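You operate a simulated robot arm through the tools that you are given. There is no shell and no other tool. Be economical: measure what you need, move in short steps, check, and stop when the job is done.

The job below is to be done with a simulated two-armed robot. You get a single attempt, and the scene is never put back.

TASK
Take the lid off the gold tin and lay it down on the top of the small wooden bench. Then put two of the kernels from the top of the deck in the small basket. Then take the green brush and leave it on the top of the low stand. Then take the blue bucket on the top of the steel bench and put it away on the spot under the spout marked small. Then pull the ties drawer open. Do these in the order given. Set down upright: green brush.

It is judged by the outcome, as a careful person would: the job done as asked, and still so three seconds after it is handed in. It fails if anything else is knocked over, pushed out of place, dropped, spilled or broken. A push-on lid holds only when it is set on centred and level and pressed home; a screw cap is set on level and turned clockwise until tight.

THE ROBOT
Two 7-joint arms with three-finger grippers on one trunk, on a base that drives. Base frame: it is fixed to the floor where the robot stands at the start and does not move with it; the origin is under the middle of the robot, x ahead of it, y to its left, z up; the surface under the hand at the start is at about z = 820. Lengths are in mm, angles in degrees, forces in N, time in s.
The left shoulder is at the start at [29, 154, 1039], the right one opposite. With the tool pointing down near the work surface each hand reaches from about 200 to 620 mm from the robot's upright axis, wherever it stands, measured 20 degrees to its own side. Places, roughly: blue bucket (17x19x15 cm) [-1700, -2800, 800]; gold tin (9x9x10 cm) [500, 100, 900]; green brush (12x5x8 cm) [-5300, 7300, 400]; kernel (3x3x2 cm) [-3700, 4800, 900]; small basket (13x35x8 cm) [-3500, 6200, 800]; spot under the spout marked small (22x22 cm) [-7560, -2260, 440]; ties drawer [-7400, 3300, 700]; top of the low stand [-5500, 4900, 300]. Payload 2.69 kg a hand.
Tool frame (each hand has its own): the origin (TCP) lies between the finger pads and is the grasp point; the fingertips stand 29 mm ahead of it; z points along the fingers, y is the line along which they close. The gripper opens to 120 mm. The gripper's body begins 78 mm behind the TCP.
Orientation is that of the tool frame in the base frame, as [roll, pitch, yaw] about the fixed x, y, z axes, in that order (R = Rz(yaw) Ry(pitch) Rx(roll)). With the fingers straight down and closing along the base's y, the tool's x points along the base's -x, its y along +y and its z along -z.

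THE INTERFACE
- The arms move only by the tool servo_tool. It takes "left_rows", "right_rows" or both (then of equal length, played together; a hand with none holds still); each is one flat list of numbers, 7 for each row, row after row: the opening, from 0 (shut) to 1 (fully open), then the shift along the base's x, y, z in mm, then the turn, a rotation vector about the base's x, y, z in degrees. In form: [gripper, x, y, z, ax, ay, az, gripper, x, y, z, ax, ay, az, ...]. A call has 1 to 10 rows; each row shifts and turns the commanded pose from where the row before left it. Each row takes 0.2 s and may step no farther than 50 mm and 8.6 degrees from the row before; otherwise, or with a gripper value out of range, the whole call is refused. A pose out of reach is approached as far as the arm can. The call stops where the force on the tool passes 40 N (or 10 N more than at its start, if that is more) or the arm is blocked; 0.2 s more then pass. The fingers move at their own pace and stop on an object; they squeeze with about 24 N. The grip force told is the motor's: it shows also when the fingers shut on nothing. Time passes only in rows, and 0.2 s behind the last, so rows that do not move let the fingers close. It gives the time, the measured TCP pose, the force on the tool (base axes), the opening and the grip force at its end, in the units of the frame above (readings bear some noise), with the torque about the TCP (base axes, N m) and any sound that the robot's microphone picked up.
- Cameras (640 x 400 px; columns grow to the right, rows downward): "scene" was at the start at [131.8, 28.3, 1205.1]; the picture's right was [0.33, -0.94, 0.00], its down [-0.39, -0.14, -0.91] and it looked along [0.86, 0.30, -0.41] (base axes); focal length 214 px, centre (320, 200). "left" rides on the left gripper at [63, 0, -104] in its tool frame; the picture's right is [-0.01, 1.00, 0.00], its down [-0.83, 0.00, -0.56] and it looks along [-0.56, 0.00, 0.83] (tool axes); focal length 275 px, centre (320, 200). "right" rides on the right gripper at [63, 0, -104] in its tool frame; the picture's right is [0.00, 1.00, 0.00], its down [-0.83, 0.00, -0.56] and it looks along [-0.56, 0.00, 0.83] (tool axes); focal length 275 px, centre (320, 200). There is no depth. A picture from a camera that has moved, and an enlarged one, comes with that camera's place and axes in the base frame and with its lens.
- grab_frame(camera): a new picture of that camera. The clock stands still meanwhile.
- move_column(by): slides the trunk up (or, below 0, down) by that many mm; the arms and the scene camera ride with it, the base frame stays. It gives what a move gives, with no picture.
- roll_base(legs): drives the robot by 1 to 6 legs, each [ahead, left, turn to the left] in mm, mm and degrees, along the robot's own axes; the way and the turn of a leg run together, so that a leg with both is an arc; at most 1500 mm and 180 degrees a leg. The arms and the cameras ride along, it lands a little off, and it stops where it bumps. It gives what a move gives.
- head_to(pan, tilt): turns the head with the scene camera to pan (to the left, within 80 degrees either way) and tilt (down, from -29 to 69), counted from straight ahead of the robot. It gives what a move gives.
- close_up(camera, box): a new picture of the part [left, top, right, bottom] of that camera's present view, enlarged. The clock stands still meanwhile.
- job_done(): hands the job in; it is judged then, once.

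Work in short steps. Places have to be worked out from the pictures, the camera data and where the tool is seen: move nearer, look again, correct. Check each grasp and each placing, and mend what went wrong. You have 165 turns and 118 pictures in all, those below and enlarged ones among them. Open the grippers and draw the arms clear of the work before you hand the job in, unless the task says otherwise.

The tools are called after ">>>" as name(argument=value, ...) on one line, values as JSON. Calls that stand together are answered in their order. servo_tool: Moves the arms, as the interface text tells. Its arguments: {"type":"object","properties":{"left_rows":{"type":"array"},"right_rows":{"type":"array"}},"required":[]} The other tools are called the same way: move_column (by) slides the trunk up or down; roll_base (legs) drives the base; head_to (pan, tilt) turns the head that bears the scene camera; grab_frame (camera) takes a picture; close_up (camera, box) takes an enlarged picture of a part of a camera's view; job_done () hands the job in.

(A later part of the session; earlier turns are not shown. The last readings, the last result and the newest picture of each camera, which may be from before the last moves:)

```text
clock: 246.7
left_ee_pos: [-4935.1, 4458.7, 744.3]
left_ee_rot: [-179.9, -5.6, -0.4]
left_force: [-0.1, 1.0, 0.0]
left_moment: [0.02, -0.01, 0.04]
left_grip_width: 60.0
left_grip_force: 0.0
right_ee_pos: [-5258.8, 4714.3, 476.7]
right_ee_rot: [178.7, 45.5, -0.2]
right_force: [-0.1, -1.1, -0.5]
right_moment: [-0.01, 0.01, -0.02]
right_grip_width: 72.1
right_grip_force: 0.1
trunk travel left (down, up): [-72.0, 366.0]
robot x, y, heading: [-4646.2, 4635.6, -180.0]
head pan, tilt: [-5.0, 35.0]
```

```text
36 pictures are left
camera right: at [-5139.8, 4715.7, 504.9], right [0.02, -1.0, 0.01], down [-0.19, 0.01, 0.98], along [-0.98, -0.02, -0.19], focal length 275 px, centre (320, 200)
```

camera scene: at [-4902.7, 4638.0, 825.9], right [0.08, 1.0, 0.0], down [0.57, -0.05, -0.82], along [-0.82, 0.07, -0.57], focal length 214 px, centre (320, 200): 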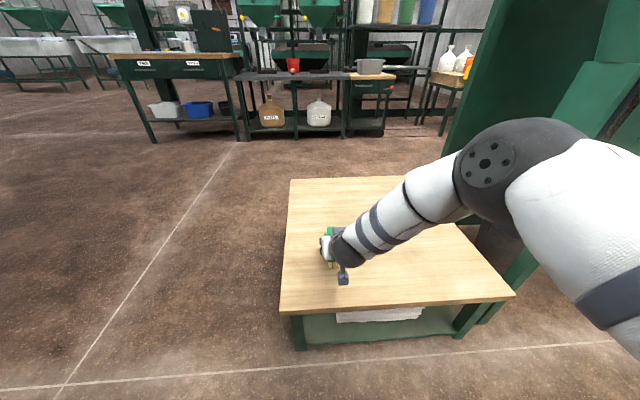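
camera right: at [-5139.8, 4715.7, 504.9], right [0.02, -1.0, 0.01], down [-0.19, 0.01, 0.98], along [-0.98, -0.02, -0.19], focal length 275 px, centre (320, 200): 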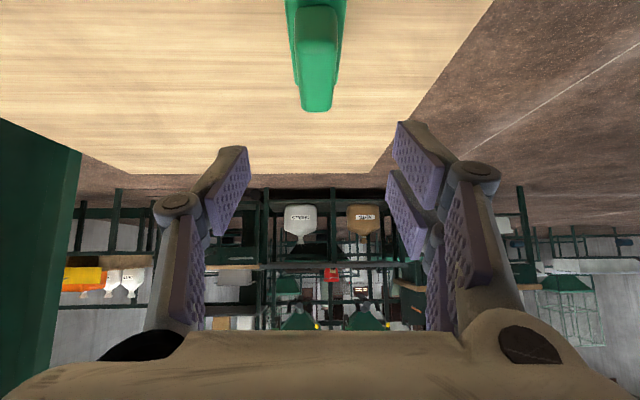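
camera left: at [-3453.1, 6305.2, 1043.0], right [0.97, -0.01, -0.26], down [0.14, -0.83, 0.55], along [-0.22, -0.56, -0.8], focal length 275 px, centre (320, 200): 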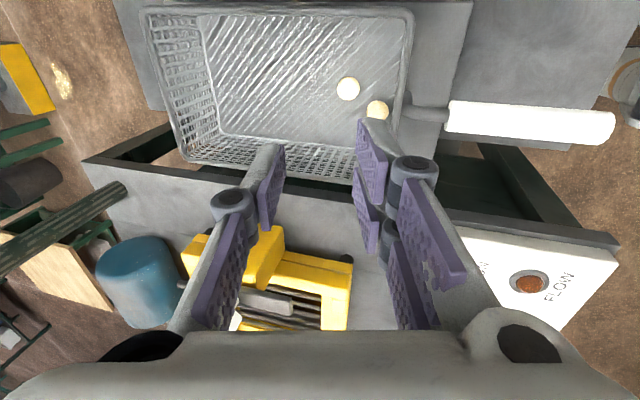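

The green brush stands upright on the low stand. I'll back off, tuck the right arm and raise the trunk, then scout the way to the blue bucket.

>>> roll_base(legs=[[-300, 0, 0]])

>>> servo_tool(right_rows=[0.6, 20, 10, 35, 0, -8, 0, 0.6, 20, 10, 35, 0, -8, 0, 0.6, 25, 10, 35, 0, -8, 0, 0.6, 25, 10, 35, 0, -8, 0, 0.6, 30, 10, 30, 0, -8, 0, 0.6, 30, 10, 20, 0, -5, 0, 0.6, 30, 0, 0, 0, 0, 0, 0.6, 30, 0, 0, 0, 0, 0], left_rows=[0.6, 0, 0, 0, 0, 5.6, 0, 0.6, 0, 0, 0, 0, 0, 0, 0.6, 0, 0, 0, 0, 0, 0, 0.6, 0, 0, 0, 0, 0, 0, 0.6, 0, 0, 0, 0, 0, 0, 0.6, 0, 0, 0, 0, 0, 0, 0.6, 0, 0, 0, 0, 0, 0, 0.6, 0, 0, 0, 0, 0, 0])

>>> move_column(by=330)

>>> roll_base(legs=[[0, 720, 0], [0, 0, 90]])

>>> head_to(pan=0, tilt=12)

>>> grab_frame(camera="scene")

```text
clock: 248.8
left_ee_pos: [-4637.1, 4459.9, 743.7]
left_ee_rot: [-179.9, -5.7, -0.2]
left_force: [0.5, -1.1, 0.2]
left_moment: [0.01, -0.01, -0.01]
left_grip_width: 59.9
left_grip_force: 0.0
right_ee_pos: [-4962.1, 4715.0, 475.8]
right_ee_rot: [178.6, 45.5, -0.1]
right_force: [-0.3, -0.2, -0.5]
right_moment: [-0.02, 0.06, 0.01]
right_grip_width: 72.0
right_grip_force: 0.0
trunk travel left (down, up): [-72.0, 366.0]
robot x, y, heading: [-4353.1, 4635.6, -179.7]
head pan, tilt: [-5.0, 35.0]
```

```text
clock: 250.6
left_ee_pos: [-4637.6, 4459.7, 743.9]
left_ee_rot: [-179.9, -0.1, 0.0]
left_force: [0.3, -0.3, 0.0]
left_moment: [0.01, -0.02, -0.01]
left_grip_width: 72.0
left_grip_force: 0.0
right_ee_pos: [-4751.8, 4775.3, 662.4]
right_ee_rot: [178.8, 0.4, -0.1]
right_force: [-0.7, 0.5, 0.8]
right_moment: [-0.02, 0.02, 0.01]
right_grip_width: 72.1
right_grip_force: 0.0
trunk travel left (down, up): [-72.0, 366.0]
robot x, y, heading: [-4349.8, 4633.0, -179.6]
head pan, tilt: [-5.0, 35.0]
```

```text
clock: 253.8
left_ee_pos: [-4637.6, 4460.8, 1074.7]
left_ee_rot: [-179.9, -0.1, -0.1]
left_force: [0.2, -0.9, 0.5]
left_moment: [0.0, 0.02, 0.0]
left_grip_width: 72.0
left_grip_force: 0.1
right_ee_pos: [-4752.9, 4773.8, 993.7]
right_ee_rot: [178.9, 0.4, -0.1]
right_force: [0.4, -0.3, -0.9]
right_moment: [-0.01, -0.02, -0.01]
right_grip_width: 72.0
right_grip_force: 0.0
trunk travel left (down, up): [-402.0, 36.0]
robot x, y, heading: [-4351.5, 4635.6, -179.7]
head pan, tilt: [-5.0, 35.0]
```

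```text
clock: 263.6
left_ee_pos: [-4177.8, 3629.4, 1074.6]
left_ee_rot: [-179.9, 0.0, 89.6]
left_force: [0.2, 0.1, -0.2]
left_moment: [0.01, 0.0, 0.04]
left_grip_width: 72.1
left_grip_force: 0.0
right_ee_pos: [-4493.2, 3516.6, 996.2]
right_ee_rot: [178.8, 0.5, 89.7]
right_force: [0.3, -0.1, -0.7]
right_moment: [0.02, 0.01, 0.01]
right_grip_width: 71.9
right_grip_force: 0.0
trunk travel left (down, up): [-402.0, 36.0]
robot x, y, heading: [-4352.0, 3916.2, -90.4]
head pan, tilt: [-5.0, 35.0]
```

```text
clock: 264.4
left_ee_pos: [-4178.6, 3629.8, 1073.8]
left_ee_rot: [-179.9, 0.1, 89.6]
left_force: [-0.5, -0.5, 0.3]
left_moment: [0.02, 0.01, -0.02]
left_grip_width: 71.9
left_grip_force: 0.2
right_ee_pos: [-4492.9, 3516.4, 996.2]
right_ee_rot: [178.9, 0.5, 89.6]
right_force: [0.3, -0.3, -0.7]
right_moment: [-0.03, 0.03, -0.01]
right_grip_width: 71.8
right_grip_force: 0.1
trunk travel left (down, up): [-402.0, 36.0]
robot x, y, heading: [-4351.2, 3915.4, -90.2]
head pan, tilt: [0.0, 12.0]
```

```text
35 pictures are left
camera scene: at [-4350.3, 3776.0, 1225.2], right [-1.0, 0.0, 0.0], down [0.0, 0.21, -0.98], along [0.0, -0.98, -0.21], focal length 214 px, centre (320, 200)
```

scene: 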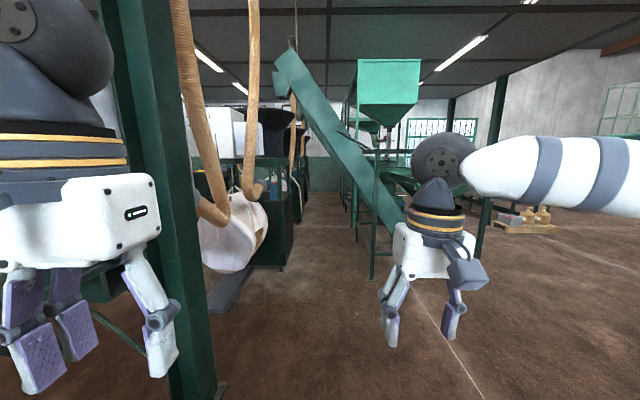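

I see a corridor straight south at x≈-4300 that appears open a long way. I'll zoom in to judge its clearance.

>>> close_up(camera="scene", box=[220, 60, 440, 280])

```text
1.82 times, centred on (330, 170) of scene
camera zoom: at [-4350.3, 3776.0, 1225.2], right [-1.0, 0.0, 0.0], down [0.0, 0.21, -0.98], along [0.0, -0.98, -0.21], focal length 390 px, centre (302, 254)
```

zoom: 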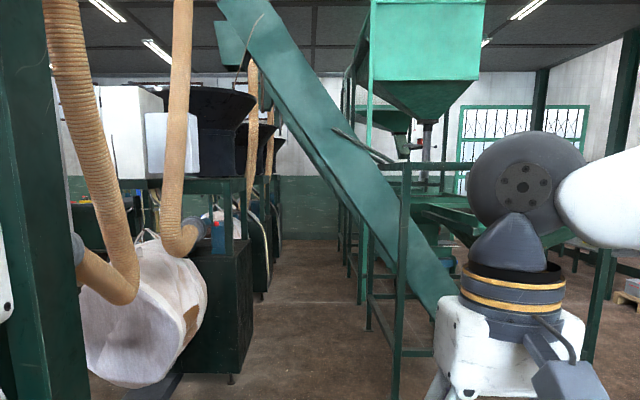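

The corridor is only about 0.95 m wide, which is tight for the elbows. I'll take the known wide east route instead: east along y≈3880, then south along x≈-550.

>>> roll_base(legs=[[0, 0, 90], [1300, 0, 0], [1300, 0, 0], [1200, 0, 0], [0, 0, -90]])

>>> roll_base(legs=[[1300, 0, 0], [1300, 0, 0]])

>>> grab_frame(camera="scene")

```text
clock: 290.7
left_ee_pos: [-316.3, 3895.6, 1073.1]
left_ee_rot: [179.9, 0.0, 95.5]
left_force: [0.1, 0.7, 0.4]
left_moment: [0.02, 0.01, -0.01]
left_grip_width: 72.0
left_grip_force: 0.1
right_ee_pos: [-617.4, 3751.0, 994.3]
right_ee_rot: [178.8, 0.5, 95.5]
right_force: [0.7, -0.6, -0.1]
right_moment: [0.0, 0.01, 0.02]
right_grip_width: 71.9
right_grip_force: 0.1
trunk travel left (down, up): [-402.0, 36.0]
robot x, y, heading: [-519.1, 4162.8, -84.2]
head pan, tilt: [0.0, 12.0]
```

```text
clock: 303.3
left_ee_pos: [-116.7, 1316.5, 1073.6]
left_ee_rot: [-179.9, -0.1, 92.6]
left_force: [0.5, -0.8, -1.0]
left_moment: [0.02, 0.03, 0.01]
left_grip_width: 72.1
left_grip_force: 0.1
right_ee_pos: [-425.0, 1185.0, 996.0]
right_ee_rot: [178.7, 0.6, 92.9]
right_force: [-0.4, 0.0, -0.3]
right_moment: [-0.03, -0.02, 0.02]
right_grip_width: 72.2
right_grip_force: 0.1
trunk travel left (down, up): [-402.0, 36.0]
robot x, y, heading: [-303.7, 1592.0, -86.9]
head pan, tilt: [0.0, 12.0]
```

```text
33 pictures are left
camera scene: at [-296.4, 1452.5, 1225.2], right [-1.0, -0.05, 0.0], down [-0.01, 0.21, -0.98], along [0.05, -0.98, -0.21], focal length 214 px, centre (320, 200)
```

scene: 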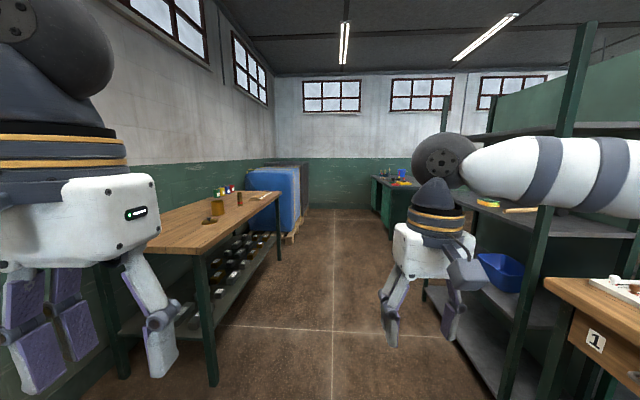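

The aisle continues south, and the bucket's bench is on the right at about y -1500..-3300. I'll centre in the aisle and drive on to y≈-1300.

>>> roll_base(legs=[[0, 170, -3], [1400, 0, 0], [1300, 0, 0]])

```text
clock: 317.7
left_ee_pos: [0.4, -1351.2, 1073.7]
left_ee_rot: [-179.9, 0.0, 87.2]
left_force: [0.2, -0.9, -0.3]
left_moment: [-0.02, -0.02, -0.01]
left_grip_width: 72.2
left_grip_force: 0.0
right_ee_pos: [-317.7, -1452.1, 995.5]
right_ee_rot: [178.8, 0.6, 87.3]
right_force: [-0.2, 0.4, -0.6]
right_moment: [0.02, -0.03, 0.01]
right_grip_width: 72.0
right_grip_force: 0.1
trunk travel left (down, up): [-402.0, 36.0]
robot x, y, heading: [-160.1, -1058.1, -92.3]
head pan, tilt: [0.0, 12.0]
```

I strafed the wrong way, but the drive went through without a bump. Now I'll look to the right at the bucket's bench.

>>> head_to(pan=-40, tilt=18)

>>> grab_frame(camera="scene")

```text
clock: 318.8
left_ee_pos: [-0.1, -1350.7, 1074.0]
left_ee_rot: [-179.9, 0.0, 87.2]
left_force: [0.4, 0.1, 0.3]
left_moment: [0.0, 0.01, 0.01]
left_grip_width: 71.9
left_grip_force: 0.1
right_ee_pos: [-319.3, -1450.9, 994.8]
right_ee_rot: [178.8, 0.6, 87.4]
right_force: [0.2, 0.6, 0.9]
right_moment: [0.02, 0.0, 0.02]
right_grip_width: 72.1
right_grip_force: 0.0
trunk travel left (down, up): [-402.0, 36.0]
robot x, y, heading: [-163.5, -1059.2, -92.2]
head pan, tilt: [-40.0, 18.0]
```

```text
32 pictures are left
camera scene: at [-224.4, -1173.4, 1215.5], right [-0.74, 0.67, 0.0], down [0.21, 0.23, -0.95], along [-0.64, -0.7, -0.31], focal length 214 px, centre (320, 200)
```

scene: 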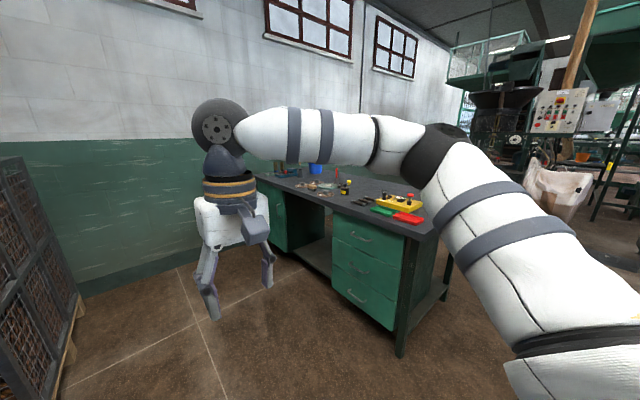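

The bucket (blue) is near the west side of the bench (bench x -1156..-1856, y -1520..-3300), so I'll approach from the west. I'll turn to face west and check the gap.

>>> roll_base(legs=[[0, 0, -88]])

>>> head_to(pan=0, tilt=15)

>>> grab_frame(camera="scene")

```text
clock: 322.9
left_ee_pos: [-448.0, -1231.8, 1073.6]
left_ee_rot: [-179.8, 0.0, -0.5]
left_force: [0.2, 0.4, -0.4]
left_moment: [0.0, 0.0, 0.01]
left_grip_width: 71.6
left_grip_force: 0.0
right_ee_pos: [-560.3, -916.3, 995.3]
right_ee_rot: [178.8, 0.5, -0.3]
right_force: [0.4, 0.2, 0.0]
right_moment: [-0.02, 0.01, -0.03]
right_grip_width: 72.1
right_grip_force: 0.0
trunk travel left (down, up): [-402.0, 36.0]
robot x, y, heading: [-161.3, -1059.4, 180.1]
head pan, tilt: [-40.0, 18.0]
```

```text
clock: 324.0
left_ee_pos: [-446.0, -1231.6, 1075.3]
left_ee_rot: [-179.9, 0.0, -0.5]
left_force: [-0.1, 0.1, -0.9]
left_moment: [0.01, -0.01, 0.04]
left_grip_width: 72.0
left_grip_force: 0.1
right_ee_pos: [-560.5, -916.6, 995.5]
right_ee_rot: [178.8, 0.6, -0.4]
right_force: [0.2, -0.5, -0.3]
right_moment: [0.0, -0.01, 0.0]
right_grip_width: 72.1
right_grip_force: 0.1
trunk travel left (down, up): [-402.0, 36.0]
robot x, y, heading: [-164.4, -1056.0, 180.1]
head pan, tilt: [0.0, 15.0]
```

```text
31 pictures are left
camera scene: at [-296.8, -1060.8, 1220.4], right [0.0, 1.0, 0.0], down [0.26, 0.0, -0.97], along [-0.97, 0.0, -0.26], focal length 214 px, centre (320, 200)
```

scene: 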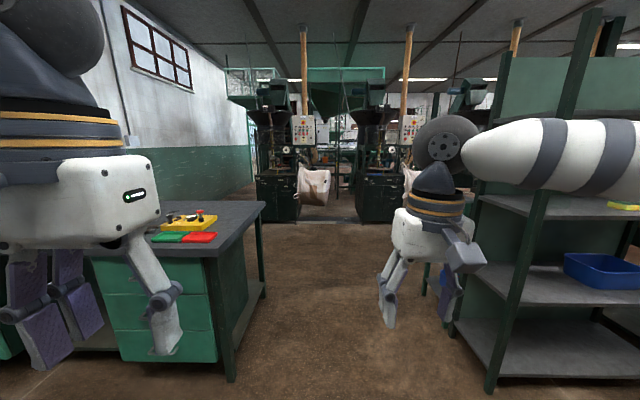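

The gap is clear (bench end y≈-1526, rack end y≈-195). I'll drive west through it, then look left along the bench's west side.

>>> roll_base(legs=[[1100, -180, 0], [1100, 0, 0]])

>>> head_to(pan=75, tilt=18)

>>> grab_frame(camera="scene")

```text
clock: 335.0
left_ee_pos: [-2661.4, -1042.5, 1073.5]
left_ee_rot: [-179.9, 0.0, -0.6]
left_force: [-0.4, -0.1, 0.0]
left_moment: [0.0, 0.01, 0.02]
left_grip_width: 71.9
left_grip_force: 0.0
right_ee_pos: [-2775.0, -727.7, 995.3]
right_ee_rot: [179.0, 0.5, -0.6]
right_force: [-0.5, -0.7, -0.1]
right_moment: [0.01, -0.01, 0.0]
right_grip_width: 72.0
right_grip_force: 0.0
trunk travel left (down, up): [-402.0, 36.0]
robot x, y, heading: [-2374.3, -872.3, 179.6]
head pan, tilt: [0.0, 15.0]
```

```text
clock: 336.5
left_ee_pos: [-2662.3, -1042.5, 1073.6]
left_ee_rot: [-179.9, -0.1, -0.6]
left_force: [-0.5, -0.3, 0.2]
left_moment: [0.0, 0.02, 0.03]
left_grip_width: 71.9
left_grip_force: 0.2
right_ee_pos: [-2773.8, -727.7, 996.1]
right_ee_rot: [178.9, 0.4, -0.6]
right_force: [-0.6, -0.4, 0.7]
right_moment: [0.02, -0.03, 0.03]
right_grip_width: 72.2
right_grip_force: 0.0
trunk travel left (down, up): [-402.0, 36.0]
robot x, y, heading: [-2374.8, -868.8, 179.7]
head pan, tilt: [75.0, 18.0]
```

```text
30 pictures are left
camera scene: at [-2442.0, -962.8, 1215.5], right [-0.96, 0.26, 0.0], down [0.08, 0.3, -0.95], along [-0.25, -0.92, -0.31], focal length 214 px, centre (320, 200)
```

scene: 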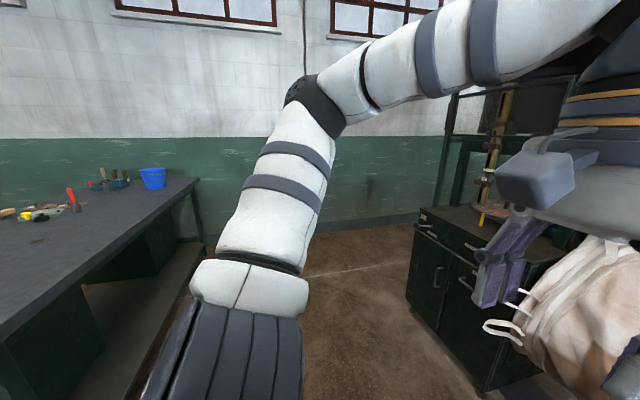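

The west side is clear (cabinet at x≈-3390) and the bucket is near the bench's west edge. I'll turn to face +x and strafe south to y≈-2800.

>>> roll_base(legs=[[0, 0, 90], [0, 0, 90], [0, -960, 0], [0, -960, 0]])

>>> head_to(pan=0, tilt=30)

>>> grab_frame(camera="scene")

```text
clock: 359.0
left_ee_pos: [-2092.6, -2602.1, 1073.6]
left_ee_rot: [-179.9, 0.1, 179.2]
left_force: [-0.8, -0.8, 0.0]
left_moment: [-0.01, 0.0, 0.01]
left_grip_width: 72.2
left_grip_force: 0.1
right_ee_pos: [-1980.9, -2918.7, 996.3]
right_ee_rot: [178.8, 0.5, 179.2]
right_force: [-0.1, -1.0, 0.8]
right_moment: [0.0, 0.0, -0.02]
right_grip_width: 72.1
right_grip_force: 0.1
trunk travel left (down, up): [-402.0, 36.0]
robot x, y, heading: [-2380.4, -2772.7, -0.4]
head pan, tilt: [75.0, 18.0]
```

```text
clock: 360.5
left_ee_pos: [-2093.3, -2602.6, 1073.4]
left_ee_rot: [-179.8, 0.0, 179.1]
left_force: [0.3, 0.2, 0.3]
left_moment: [0.0, 0.0, 0.01]
left_grip_width: 72.1
left_grip_force: 0.0
right_ee_pos: [-1981.8, -2917.9, 996.1]
right_ee_rot: [178.7, 0.4, 179.1]
right_force: [-0.3, 0.7, -0.2]
right_moment: [-0.01, 0.02, -0.01]
right_grip_width: 72.0
right_grip_force: 0.1
trunk travel left (down, up): [-402.0, 36.0]
robot x, y, heading: [-2378.3, -2775.3, -0.5]
head pan, tilt: [0.0, 30.0]
```

```text
29 pictures are left
camera scene: at [-2244.1, -2777.1, 1196.2], right [-0.01, -1.0, 0.0], down [-0.5, 0.0, -0.87], along [0.87, -0.01, -0.5], focal length 214 px, centre (320, 200)
```

scene: 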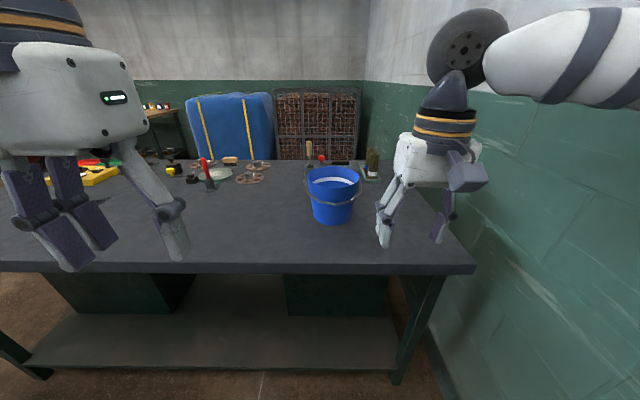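

>>> close_up(camera="scene", box=[280, 145, 400, 245])

```text
4.00 times, centred on (340, 195) of scene
camera zoom: at [-2244.1, -2777.1, 1196.2], right [-0.01, -1.0, 0.0], down [-0.5, 0.0, -0.87], along [0.87, -0.01, -0.5], focal length 858 px, centre (240, 220)
```

zoom: 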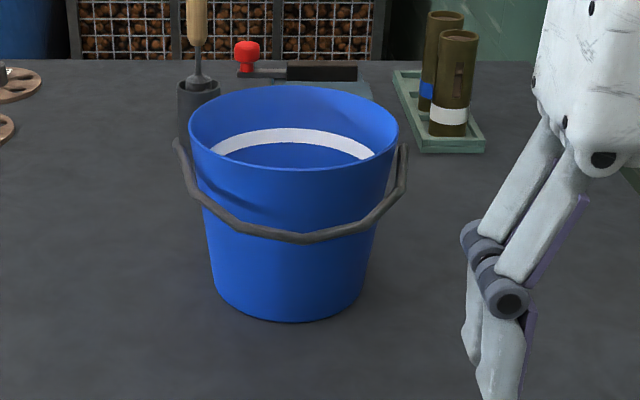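

The bucket is empty and its bail rests against the near side, ~55 mm below the rim. I'll pinch the near rim wall with the right hand, after a look from the right wrist camera to locate it.

>>> grab_frame(camera="right")

```text
27 pictures are left
camera right: at [-2044.8, -2920.5, 1099.9], right [0.01, 1.0, 0.02], down [0.83, -0.02, 0.56], along [0.56, 0.01, -0.83], focal length 275 px, centre (320, 200)
```

right: 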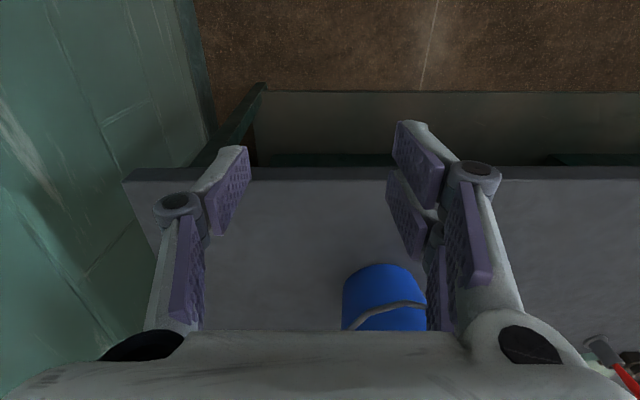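

The bench top is at z≈812, and the bucket's rim is at z≈960, centred at about [-1705, -2818] with its near wall at x≈-1777. I'll raise the right hand, drive up 190 mm, and turn the hand 90° so it closes along x over the near rim.

>>> servo_tool(right_rows=[0.6, 0, 0, 35, 0, 0, 0, 0.6, 0, 0, 35, 0, 0, 0])

>>> roll_base(legs=[[190, 0, 0.4]])

>>> servo_tool(right_rows=[0.5, 0, 10, 0, 0, 0, -8.5, 0.5, 0, 10, 0, 0, 0, -8.5, 0.5, 0, 10, 0, 0, 0, -8.5, 0.5, 0, 10, 0, 0, 0, -8.5, 0.5, 0, 10, 0, 0, 0, -8.5, 0.5, 0, 10, 0, 0, 0, -8.5, 0.5, 0, 10, 0, 0, 0, -8.5, 0.5, 0, 10, 0, 0, 0, -8.5, 0.5, 0, 10, 0, 0, 0, -8.5, 0.5, 0, 10, 0, 0, 0, -8.5])

>>> servo_tool(right_rows=[0.5, 0, 0, 0, 0, 0, -5, 0.5, 0, 0, -10, 0, 0, 0])

>>> grab_frame(camera="right")

>>> grab_frame(camera="scene")

```text
clock: 361.1
left_ee_pos: [-2091.6, -2601.3, 1074.7]
left_ee_rot: [-179.8, 0.0, 179.2]
left_force: [0.3, 0.6, -0.1]
left_moment: [-0.03, 0.01, -0.01]
left_grip_width: 72.1
left_grip_force: 0.1
right_ee_pos: [-1981.2, -2918.3, 1067.7]
right_ee_rot: [178.7, 0.4, 179.2]
right_force: [-0.6, -0.3, -0.2]
right_moment: [0.0, -0.01, -0.01]
right_grip_width: 71.9
right_grip_force: 0.0
trunk travel left (down, up): [-402.0, 36.0]
robot x, y, heading: [-2377.8, -2771.3, -0.4]
head pan, tilt: [0.0, 30.0]
```

```text
clock: 362.6
left_ee_pos: [-1908.9, -2598.2, 1074.4]
left_ee_rot: [-179.9, -0.1, 180.0]
left_force: [-0.2, 0.2, -0.5]
left_moment: [-0.01, 0.06, -0.02]
left_grip_width: 72.3
left_grip_force: 0.0
right_ee_pos: [-1792.5, -2911.2, 1067.1]
right_ee_rot: [178.8, 0.5, -180.0]
right_force: [-0.5, -1.1, 0.4]
right_moment: [-0.01, 0.0, -0.02]
right_grip_width: 71.9
right_grip_force: 0.0
trunk travel left (down, up): [-402.0, 36.0]
robot x, y, heading: [-2194.5, -2769.5, 0.4]
head pan, tilt: [0.0, 30.0]
```

```text
clock: 364.8
left_ee_pos: [-1909.3, -2596.8, 1074.6]
left_ee_rot: [-179.9, 0.0, 180.0]
left_force: [-1.4, 0.3, 0.0]
left_moment: [-0.01, -0.02, 0.01]
left_grip_width: 72.2
left_grip_force: 0.1
right_ee_pos: [-1792.1, -2809.5, 1067.1]
right_ee_rot: [178.8, 0.5, 95.0]
right_force: [0.7, 0.4, 0.4]
right_moment: [-0.02, 0.02, 0.02]
right_grip_width: 59.9
right_grip_force: 0.1
trunk travel left (down, up): [-402.0, 36.0]
robot x, y, heading: [-2198.3, -2773.3, 0.3]
head pan, tilt: [0.0, 30.0]
```

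```text
clock: 365.4
left_ee_pos: [-1909.0, -2597.0, 1074.5]
left_ee_rot: [-180.0, 0.0, -180.0]
left_force: [0.1, -0.1, -0.4]
left_moment: [0.0, 0.02, -0.01]
left_grip_width: 72.2
left_grip_force: 0.1
right_ee_pos: [-1793.7, -2811.7, 1057.9]
right_ee_rot: [178.8, 0.5, 90.0]
right_force: [0.5, 0.1, 1.0]
right_moment: [0.02, -0.02, -0.02]
right_grip_width: 60.2
right_grip_force: 0.1
trunk travel left (down, up): [-402.0, 36.0]
robot x, y, heading: [-2195.5, -2773.5, 0.3]
head pan, tilt: [0.0, 30.0]
```

```text
26 pictures are left
camera right: at [-1795.9, -2748.2, 1161.7], right [1.0, 0.0, 0.02], down [-0.01, -0.83, 0.56], along [0.02, -0.56, -0.83], focal length 275 px, centre (320, 200)
```

right: 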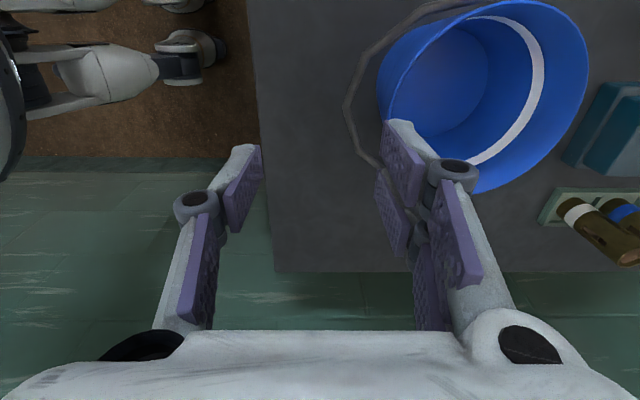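

```text
25 pictures are left
camera scene: at [-2058.0, -2775.3, 1196.1], right [0.01, -1.0, 0.0], down [-0.5, 0.0, -0.87], along [0.87, 0.01, -0.5], focal length 214 px, centre (320, 200)
```

scene: 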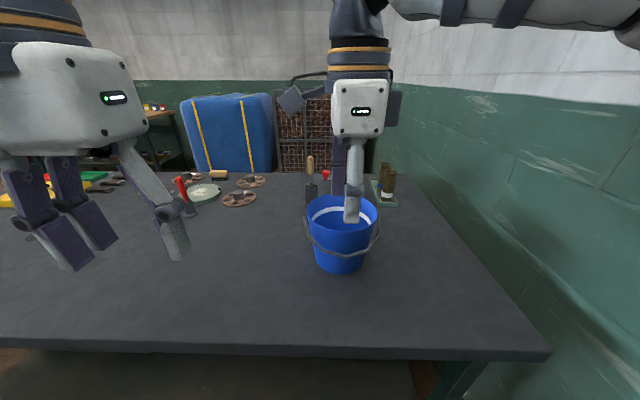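

The near rim wall is at x≈-1752, y≈-2803, z≈963. I'll centre over it, descend so the tips straddle the wall ~32 mm deep, and close.

>>> servo_tool(right_rows=[0.5, 21, 5, 0, 0, 0, 0, 0.5, 20, 4, 0, 0, 0, 0, 0.5, 0, 0, -35, 0, 0, 0, 0.5, 0, 0, -35, 0, 0, 0, 0.5, 0, 0, -28, 0, 0, 0])

>>> grab_frame(camera="right")

```text
clock: 366.6
left_ee_pos: [-1910.0, -2597.1, 1075.1]
left_ee_rot: [-179.9, 0.0, -180.0]
left_force: [-0.6, -0.3, 0.1]
left_moment: [0.03, -0.01, -0.03]
left_grip_width: 71.8
left_grip_force: 0.0
right_ee_pos: [-1754.5, -2803.1, 957.5]
right_ee_rot: [178.6, 0.5, 90.0]
right_force: [-0.7, 0.5, 4.3]
right_moment: [0.12, -0.08, 0.02]
right_grip_width: 65.0
right_grip_force: 1.0
trunk travel left (down, up): [-402.0, 36.0]
robot x, y, heading: [-2195.4, -2773.8, 0.1]
head pan, tilt: [0.0, 30.0]
```

```text
24 pictures are left
camera right: at [-1757.4, -2740.8, 1062.0], right [1.0, 0.01, 0.02], down [-0.01, -0.83, 0.56], along [0.02, -0.56, -0.83], focal length 275 px, centre (320, 200)
```

right: 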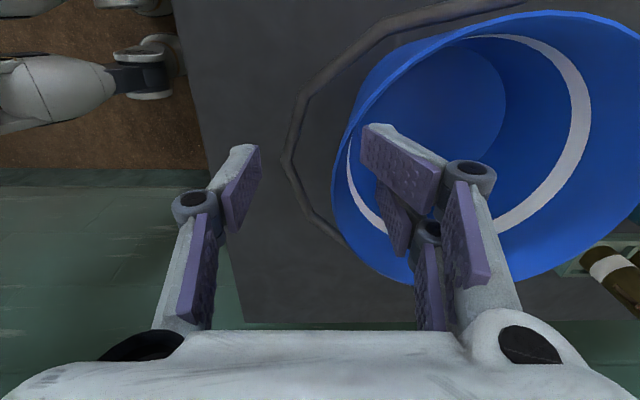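

There's a slight contact force, but the geometry looks right: the wall is between the fingers and the bail is below the tips. I'll close.

>>> servo_tool(right_rows=[0.2, 0, 0, 0, 0, 0, 0, 0, 0, 0, 0, 0, 0, 0, 0, 0, 0, 0, 0, 0, 0, 0, 0, 0, 0, 0, 0, 0])

>>> grab_frame(camera="right")

```text
clock: 367.6
left_ee_pos: [-1912.6, -2597.8, 1076.5]
left_ee_rot: [-179.9, 0.2, -180.0]
left_force: [0.0, 0.0, -0.5]
left_moment: [-0.03, 0.01, 0.0]
left_grip_width: 72.0
left_grip_force: 0.0
right_ee_pos: [-1757.2, -2802.9, 961.9]
right_ee_rot: [178.4, 0.4, 90.0]
right_force: [-7.8, 0.1, 33.1]
right_moment: [-0.08, -0.04, -0.03]
right_grip_width: 0.0
right_grip_force: 24.7
trunk travel left (down, up): [-402.0, 36.0]
robot x, y, heading: [-2194.8, -2774.8, 0.4]
head pan, tilt: [0.0, 30.0]
```

```text
23 pictures are left
camera right: at [-1759.6, -2740.9, 1065.3], right [1.0, 0.01, 0.03], down [-0.01, -0.83, 0.56], along [0.03, -0.56, -0.83], focal length 275 px, centre (320, 200)
```

right: 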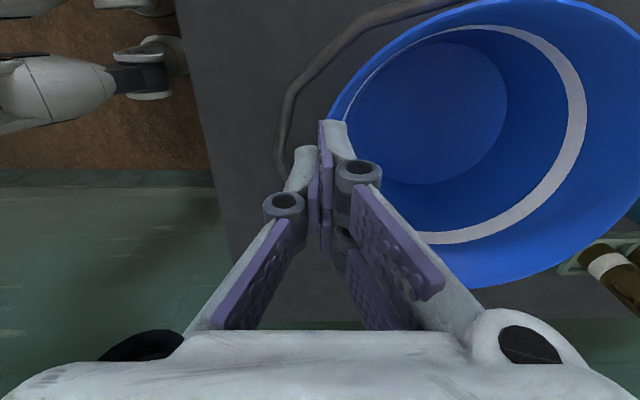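

The fingers closed on top of the rim, so the rim is really at z≈932. I'll lift, reopen, shift to x≈-1747, and look.

>>> servo_tool(right_rows=[0, 0, 0, 15, 0, 0, 0, 0.2, 0, 0, 15, 0, 0, 0, 0.42, 5, 0, 0, 0, 0, 0, 0.42, 5, 0, 0, 0, 0, 0, 0.42, 0, 0, 0, 0, 0, 0])

>>> grab_frame(camera="right")

>>> close_up(camera="scene", box=[280, 170, 420, 290])

```text
clock: 368.8
left_ee_pos: [-1910.1, -2598.2, 1073.4]
left_ee_rot: [179.9, 0.0, 180.0]
left_force: [0.1, -0.6, 0.2]
left_moment: [-0.01, -0.01, 0.0]
left_grip_width: 72.1
left_grip_force: 0.0
right_ee_pos: [-1743.0, -2802.0, 988.7]
right_ee_rot: [178.8, 0.5, 90.1]
right_force: [-0.2, -1.2, 0.4]
right_moment: [-0.02, -0.01, -0.01]
right_grip_width: 50.2
right_grip_force: 0.0
trunk travel left (down, up): [-402.0, 36.0]
robot x, y, heading: [-2192.9, -2777.6, 0.5]
head pan, tilt: [0.0, 30.0]
```

```text
22 pictures are left
camera right: at [-1745.2, -2739.3, 1093.3], right [1.0, 0.01, 0.02], down [-0.01, -0.83, 0.56], along [0.02, -0.56, -0.83], focal length 275 px, centre (320, 200)
```

right: 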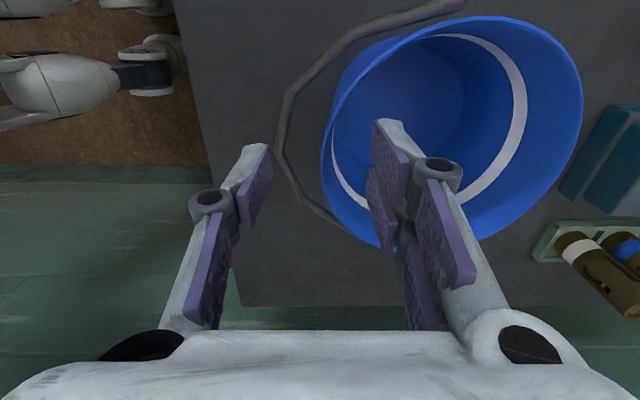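

```text
3.33 times, centred on (350, 230) of scene
camera zoom: at [-2058.1, -2775.2, 1196.2], right [0.01, -1.0, 0.0], down [-0.5, 0.0, -0.87], along [0.87, 0.01, -0.5], focal length 715 px, centre (220, 100)
```

zoom: 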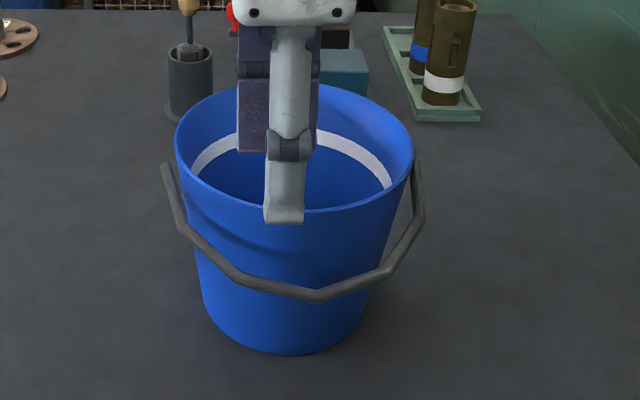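

The wall is centred between the fingers (x≈-1741), and the bail is slightly outside and lower (z≈905). I'll narrow the opening and descend to TCP z≈938, then close.

>>> servo_tool(right_rows=[0.28, 1, -2, -15, 0, 0, 0, 0.28, 0, 0, -15, 0, 0, 0, 0.28, 0, 0, -10, 0, 0, 0, 0.28, 0, 0, -10, 0, 0, 0, 0, 0, 0, 0, 0, 0, 0, 0, 0, 0, 0, 0, 0, 0, 0, 0, 0, 0, 0, 0, 0])

>>> grab_frame(camera="right")

```text
clock: 370.4
left_ee_pos: [-1908.9, -2597.6, 1074.5]
left_ee_rot: [180.0, -0.1, 180.0]
left_force: [0.5, 0.3, 0.3]
left_moment: [-0.01, 0.02, -0.03]
left_grip_width: 71.9
left_grip_force: 0.1
right_ee_pos: [-1741.8, -2805.3, 940.4]
right_ee_rot: [178.7, 0.5, 90.0]
right_force: [0.7, -0.4, 3.3]
right_moment: [0.01, -0.6, -0.12]
right_grip_width: 5.9
right_grip_force: 24.0
trunk travel left (down, up): [-402.0, 36.0]
robot x, y, heading: [-2190.7, -2773.6, 0.2]
head pan, tilt: [0.0, 30.0]
```

```text
20 pictures are left
camera right: at [-1743.6, -2742.3, 1045.4], right [1.0, 0.01, 0.02], down [-0.01, -0.83, 0.56], along [0.02, -0.56, -0.83], focal length 275 px, centre (320, 200)
```

right: 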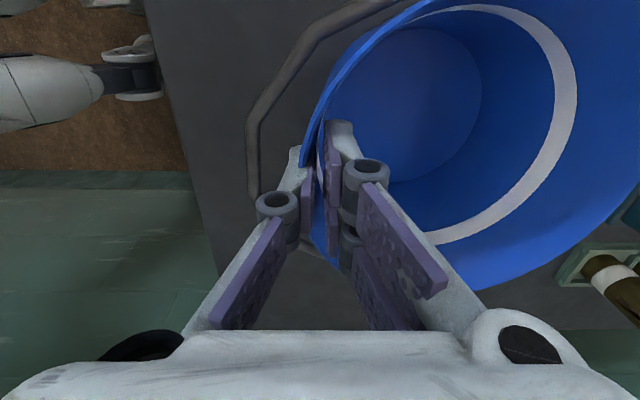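

The wall is pinched (5.9 mm). I'll lift slowly and check it holds level.

>>> servo_tool(right_rows=[0, 0, 0, 8, 0, 0, 0, 0, 0, 0, 12, 0, 0, 0, 0, 0, 0, 20, 0, 0, 0, 0, 0, 0, 30, 0, 0, 0, 0, 0, 0, 0, 0, 0, 0])

>>> grab_frame(camera="scene")

```text
clock: 371.6
left_ee_pos: [-1909.2, -2598.7, 1073.7]
left_ee_rot: [-179.9, 0.0, 179.9]
left_force: [-0.1, -0.1, 0.5]
left_moment: [0.05, 0.01, 0.02]
left_grip_width: 72.1
left_grip_force: 0.0
right_ee_pos: [-1742.5, -2805.0, 1012.2]
right_ee_rot: [178.9, 0.4, 90.1]
right_force: [0.8, 0.5, -1.8]
right_moment: [-0.01, 0.08, 0.01]
right_grip_width: 5.9
right_grip_force: 24.3
trunk travel left (down, up): [-402.0, 36.0]
robot x, y, heading: [-2194.7, -2772.5, 0.4]
head pan, tilt: [0.0, 30.0]
```

```text
19 pictures are left
camera scene: at [-2057.8, -2775.2, 1196.1], right [0.01, -1.0, 0.0], down [-0.5, 0.0, -0.87], along [0.87, 0.01, -0.5], focal length 214 px, centre (320, 200)
```

scene: 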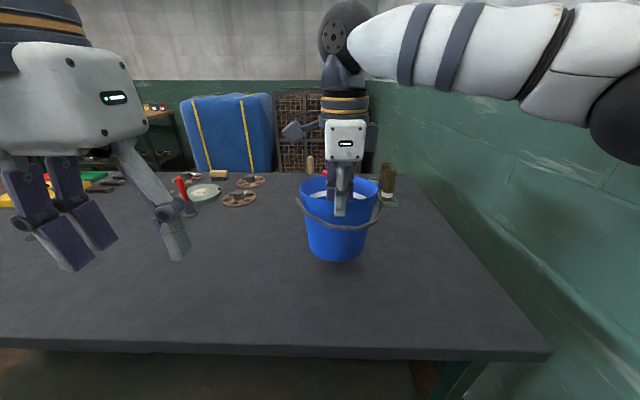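

The bucket hangs level, with a weight of ~1.8 N. I'll back away from the bench and turn to face west to look for the passage.

>>> roll_base(legs=[[-300, 0, 0], [0, 0, -90], [0, 0, -90]])

>>> head_to(pan=0, tilt=14)

>>> grab_frame(camera="scene")

```text
clock: 376.6
left_ee_pos: [-2243.4, -2988.2, 1073.9]
left_ee_rot: [-180.0, 0.1, 108.1]
left_force: [0.1, -0.7, -0.6]
left_moment: [-0.01, -0.02, 0.01]
left_grip_width: 72.2
left_grip_force: 0.0
right_ee_pos: [-2383.4, -3201.2, 1012.0]
right_ee_rot: [179.9, 0.3, 20.1]
right_force: [-1.2, 18.0, -1.1]
right_moment: [0.23, 0.03, 1.11]
right_grip_width: 28.5
right_grip_force: 24.3
trunk travel left (down, up): [-402.0, 36.0]
robot x, y, heading: [-2500.0, -2773.4, -71.6]
head pan, tilt: [0.0, 30.0]
stopped in leg 2: the force on the tool passed its limit at 46 N (the readings are from after the stop); the commanded pose is now the measured one
```

```text
clock: 377.4
left_ee_pos: [-2243.8, -2989.6, 1074.1]
left_ee_rot: [-179.9, 0.1, 108.1]
left_force: [1.0, 0.1, 0.1]
left_moment: [-0.01, 0.0, 0.0]
left_grip_width: 71.9
left_grip_force: 0.1
right_ee_pos: [-2384.8, -3204.0, 1011.7]
right_ee_rot: [179.7, 0.3, 19.9]
right_force: [-1.4, 25.8, -2.6]
right_moment: [0.4, 0.08, 1.63]
right_grip_width: 28.8
right_grip_force: 23.9
trunk travel left (down, up): [-402.0, 36.0]
robot x, y, heading: [-2499.4, -2778.3, -71.5]
head pan, tilt: [0.0, 14.0]
```

```text
18 pictures are left
camera scene: at [-2453.9, -2904.6, 1222.3], right [-0.95, -0.32, 0.0], down [-0.08, 0.23, -0.97], along [0.31, -0.92, -0.24], focal length 214 px, centre (320, 200)
```

scene: 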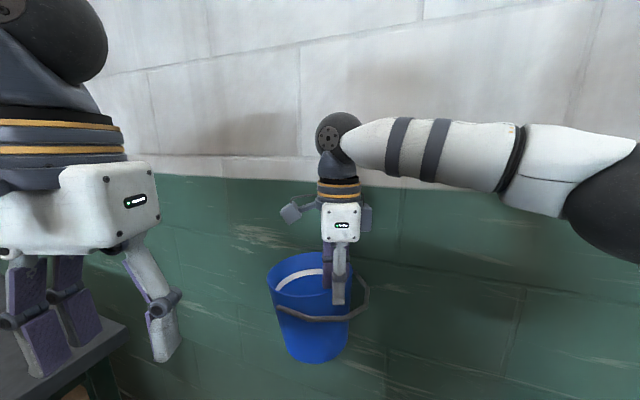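

The bucket touched the south wall, which is nearer than I thought. I'll turn back left to relieve it, then check the grip.

>>> roll_base(legs=[[0, 0, 70], [-50, 350, 0]])

>>> grab_frame(camera="right")

```text
clock: 383.6
left_ee_pos: [-2246.0, -2265.1, 1075.4]
left_ee_rot: [-179.9, -0.1, 177.5]
left_force: [0.7, 0.9, -0.1]
left_moment: [-0.07, -0.02, -0.03]
left_grip_width: 72.0
left_grip_force: 0.0
right_ee_pos: [-2093.9, -2472.4, 1010.9]
right_ee_rot: [179.7, 0.3, 89.1]
right_force: [-0.1, -0.3, -1.1]
right_moment: [-0.01, 0.09, -0.02]
right_grip_width: 6.1
right_grip_force: 24.0
trunk travel left (down, up): [-402.0, 36.0]
robot x, y, heading: [-2538.5, -2428.5, -2.2]
head pan, tilt: [0.0, 14.0]
```

```text
17 pictures are left
camera right: at [-2092.5, -2409.4, 1116.1], right [1.0, -0.01, 0.01], down [-0.01, -0.83, 0.56], along [0.0, -0.56, -0.83], focal length 275 px, centre (320, 200)
```

right: 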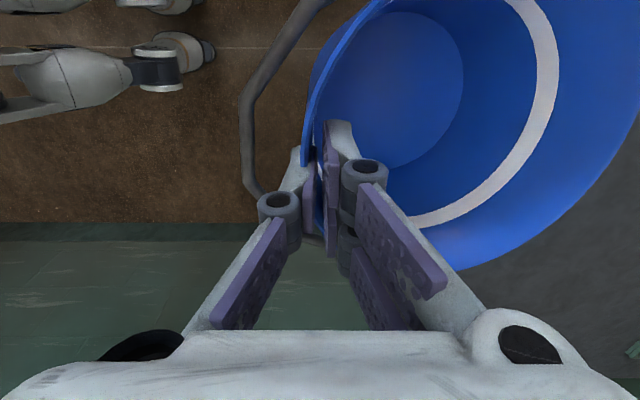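

The grip is intact (6.1 mm). I'll turn left through the open north side to face west.

>>> roll_base(legs=[[0, 0, 91], [0, 0, 91]])

>>> head_to(pan=10, tilt=14)

>>> grab_frame(camera="scene")

```text
clock: 391.8
left_ee_pos: [-2822.0, -2603.3, 1074.7]
left_ee_rot: [-180.0, 0.0, 0.1]
left_force: [1.0, -0.9, 0.0]
left_moment: [-0.02, 0.02, 0.04]
left_grip_width: 72.1
left_grip_force: 0.0
right_ee_pos: [-2981.4, -2402.4, 1012.1]
right_ee_rot: [179.7, 0.2, -88.3]
right_force: [0.0, 0.7, -2.2]
right_moment: [0.01, -0.08, 0.01]
right_grip_width: 6.1
right_grip_force: 24.4
trunk travel left (down, up): [-402.0, 36.0]
robot x, y, heading: [-2540.5, -2429.3, -179.7]
head pan, tilt: [0.0, 14.0]
```

```text
clock: 392.5
left_ee_pos: [-2819.4, -2603.8, 1075.3]
left_ee_rot: [180.0, 0.0, 0.1]
left_force: [0.5, -0.5, 0.4]
left_moment: [-0.03, -0.01, 0.02]
left_grip_width: 72.0
left_grip_force: 0.0
right_ee_pos: [-2982.7, -2403.0, 1012.0]
right_ee_rot: [179.6, 0.2, -88.3]
right_force: [-0.4, 0.1, -2.1]
right_moment: [0.02, -0.09, -0.01]
right_grip_width: 6.0
right_grip_force: 24.6
trunk travel left (down, up): [-402.0, 36.0]
robot x, y, heading: [-2538.8, -2429.6, -179.7]
head pan, tilt: [10.0, 14.0]
```

```text
16 pictures are left
camera scene: at [-2670.8, -2447.3, 1222.0], right [-0.18, 0.98, 0.0], down [0.24, 0.04, -0.97], along [-0.95, -0.18, -0.24], focal length 214 px, centre (320, 200)
```

scene: 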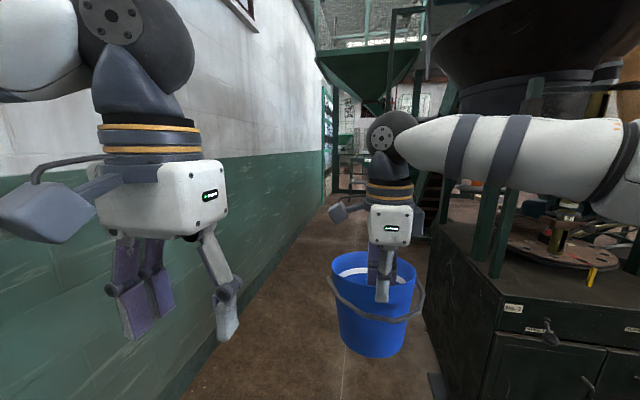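

A corridor about 1.3 m wide runs west along the south wall (wall y≈-3370, cabinets y≥-2050). I'll centre at y≈-2720 and drive west in stages.

>>> roll_base(legs=[[0, 290, 0], [1300, 0, 0]])

```text
clock: 401.2
left_ee_pos: [-4069.1, -2909.3, 1073.7]
left_ee_rot: [-180.0, 0.0, 0.6]
left_force: [0.3, -0.8, -0.2]
left_moment: [0.01, 0.0, 0.0]
left_grip_width: 72.2
left_grip_force: 0.0
right_ee_pos: [-4232.5, -2710.5, 1010.6]
right_ee_rot: [179.7, 0.1, -87.9]
right_force: [0.6, -0.4, -2.2]
right_moment: [-0.02, -0.11, -0.02]
right_grip_width: 6.2
right_grip_force: 24.1
trunk travel left (down, up): [-402.0, 36.0]
robot x, y, heading: [-3790.3, -2733.7, -179.2]
head pan, tilt: [10.0, 14.0]
```

The heading is good. I'll continue west about 1.5 m, then look.

>>> roll_base(legs=[[1450, 0, -0.8]])

>>> head_to(pan=-5, tilt=14)

>>> grab_frame(camera="scene")

```text
clock: 408.3
left_ee_pos: [-5478.2, -2931.9, 1074.9]
left_ee_rot: [-179.9, 0.0, 0.5]
left_force: [0.5, 0.3, 0.0]
left_moment: [-0.03, 0.01, 0.0]
left_grip_width: 71.9
left_grip_force: 0.1
right_ee_pos: [-5639.9, -2731.8, 1011.0]
right_ee_rot: [179.7, 0.2, -87.9]
right_force: [-0.3, -0.4, -2.3]
right_moment: [-0.02, -0.09, -0.02]
right_grip_width: 5.9
right_grip_force: 24.3
trunk travel left (down, up): [-402.0, 36.0]
robot x, y, heading: [-5195.0, -2754.2, -178.9]
head pan, tilt: [10.0, 14.0]
```

```text
clock: 409.0
left_ee_pos: [-5477.2, -2931.9, 1073.8]
left_ee_rot: [-180.0, 0.0, 0.5]
left_force: [-0.2, -0.9, -0.7]
left_moment: [-0.01, -0.01, -0.01]
left_grip_width: 71.9
left_grip_force: 0.0
right_ee_pos: [-5639.7, -2732.1, 1012.1]
right_ee_rot: [179.8, 0.3, -87.9]
right_force: [-0.4, 0.3, -1.1]
right_moment: [0.03, -0.09, 0.0]
right_grip_width: 5.9
right_grip_force: 23.2
trunk travel left (down, up): [-402.0, 36.0]
robot x, y, heading: [-5195.2, -2753.2, -178.9]
head pan, tilt: [-5.0, 14.0]
```

```text
15 pictures are left
camera scene: at [-5330.3, -2750.3, 1222.0], right [0.07, 1.0, 0.0], down [0.24, -0.02, -0.97], along [-0.97, 0.07, -0.24], focal length 214 px, centre (320, 200)
```

scene: 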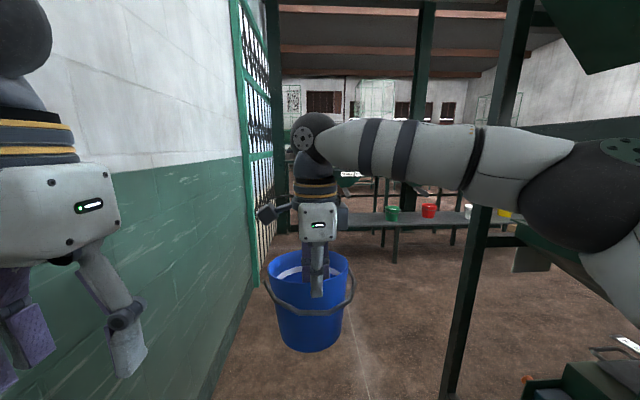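

>>> close_up(camera="scene", box=[260, 140, 540, 280])

```text
2.29 times, centred on (400, 210) of scene
camera zoom: at [-5330.3, -2750.3, 1222.0], right [0.07, 1.0, 0.0], down [0.24, -0.02, -0.97], along [-0.97, 0.07, -0.24], focal length 490 px, centre (137, 177)
```

zoom: 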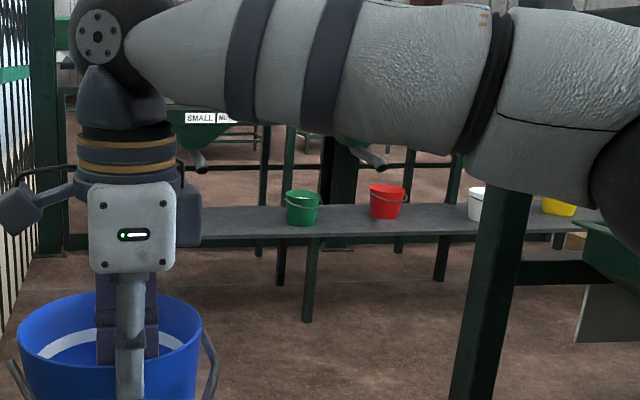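

The "SMALL" spout is ahead over a low bench at about [-7560, -2280], with its outlet near z≈690 and the bench at z≈440. I'll drive closer and line up, then look again.

>>> roll_base(legs=[[1250, 0, -1], [0, -440, 0]])

>>> servo_tool(right_rows=[0, -30, 0, 0, 0, 0, 0, 0, -30, 0, 0, 0, 0, 0, 0, -20, 0, 0, 0, 0, 0], left_rows=[0.5, -40, 0, 0, 0, 0, 0, 0.5, -40, 0, 0, 0, 0, 0, 0.5, -40, 0, 0, 0, 0, 0])

>>> move_column(by=-330)

>>> head_to(pan=0, tilt=10)

>>> grab_frame(camera="scene")

```text
clock: 418.7
left_ee_pos: [-6686.9, -2485.8, 1075.0]
left_ee_rot: [180.0, 0.0, -0.9]
left_force: [0.2, 0.4, -1.0]
left_moment: [0.02, -0.01, 0.0]
left_grip_width: 72.0
left_grip_force: 0.2
right_ee_pos: [-6845.0, -2281.9, 1011.5]
right_ee_rot: [179.7, 0.2, -89.3]
right_force: [0.0, 0.2, -1.8]
right_moment: [-0.01, -0.08, 0.04]
right_grip_width: 6.3
right_grip_force: 23.5
trunk travel left (down, up): [-402.0, 36.0]
robot x, y, heading: [-6400.6, -2317.5, 179.6]
head pan, tilt: [-5.0, 14.0]
```

```text
clock: 419.5
left_ee_pos: [-6807.3, -2485.7, 1072.9]
left_ee_rot: [-179.9, 0.0, -0.9]
left_force: [0.3, -0.2, 0.5]
left_moment: [0.03, -0.01, 0.0]
left_grip_width: 60.1
left_grip_force: 0.1
right_ee_pos: [-6920.8, -2283.4, 1011.7]
right_ee_rot: [179.9, 0.2, -89.2]
right_force: [-0.2, -0.3, -1.6]
right_moment: [0.0, -0.12, -0.03]
right_grip_width: 5.9
right_grip_force: 24.4
trunk travel left (down, up): [-402.0, 36.0]
robot x, y, heading: [-6396.8, -2312.4, 179.6]
head pan, tilt: [-5.0, 14.0]
```

```text
clock: 422.7
left_ee_pos: [-6813.4, -2485.4, 737.4]
left_ee_rot: [-179.9, -1.1, -0.9]
left_force: [0.0, 0.2, 0.3]
left_moment: [0.04, 0.0, -0.01]
left_grip_width: 60.2
left_grip_force: 0.0
right_ee_pos: [-6923.7, -2281.8, 681.7]
right_ee_rot: [179.7, 0.1, -89.3]
right_force: [-0.9, -0.2, -1.9]
right_moment: [0.01, -0.06, 0.02]
right_grip_width: 5.8
right_grip_force: 23.6
trunk travel left (down, up): [-72.0, 366.0]
robot x, y, heading: [-6399.9, -2310.9, 179.4]
head pan, tilt: [-5.0, 14.0]
```

```text
clock: 423.4
left_ee_pos: [-6814.0, -2485.1, 735.0]
left_ee_rot: [-179.9, -1.1, -1.0]
left_force: [0.4, -0.6, -0.1]
left_moment: [-0.02, 0.02, 0.0]
left_grip_width: 60.0
left_grip_force: 0.0
right_ee_pos: [-6924.7, -2283.3, 681.7]
right_ee_rot: [179.7, 0.2, -89.3]
right_force: [0.6, -0.5, -1.6]
right_moment: [0.01, -0.07, 0.0]
right_grip_width: 5.9
right_grip_force: 24.3
trunk travel left (down, up): [-72.0, 366.0]
robot x, y, heading: [-6401.3, -2310.8, 179.7]
head pan, tilt: [0.0, 10.0]
```

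```text
13 pictures are left
camera scene: at [-6657.7, -2314.6, 866.0], right [0.01, 1.0, 0.0], down [0.17, 0.0, -0.98], along [-0.98, 0.01, -0.17], focal length 214 px, centre (320, 200)
```

scene: 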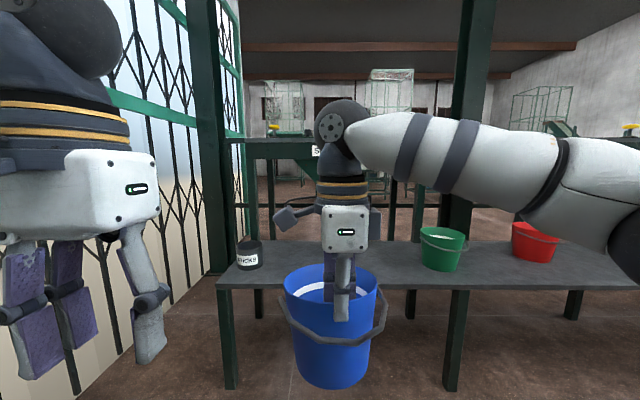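

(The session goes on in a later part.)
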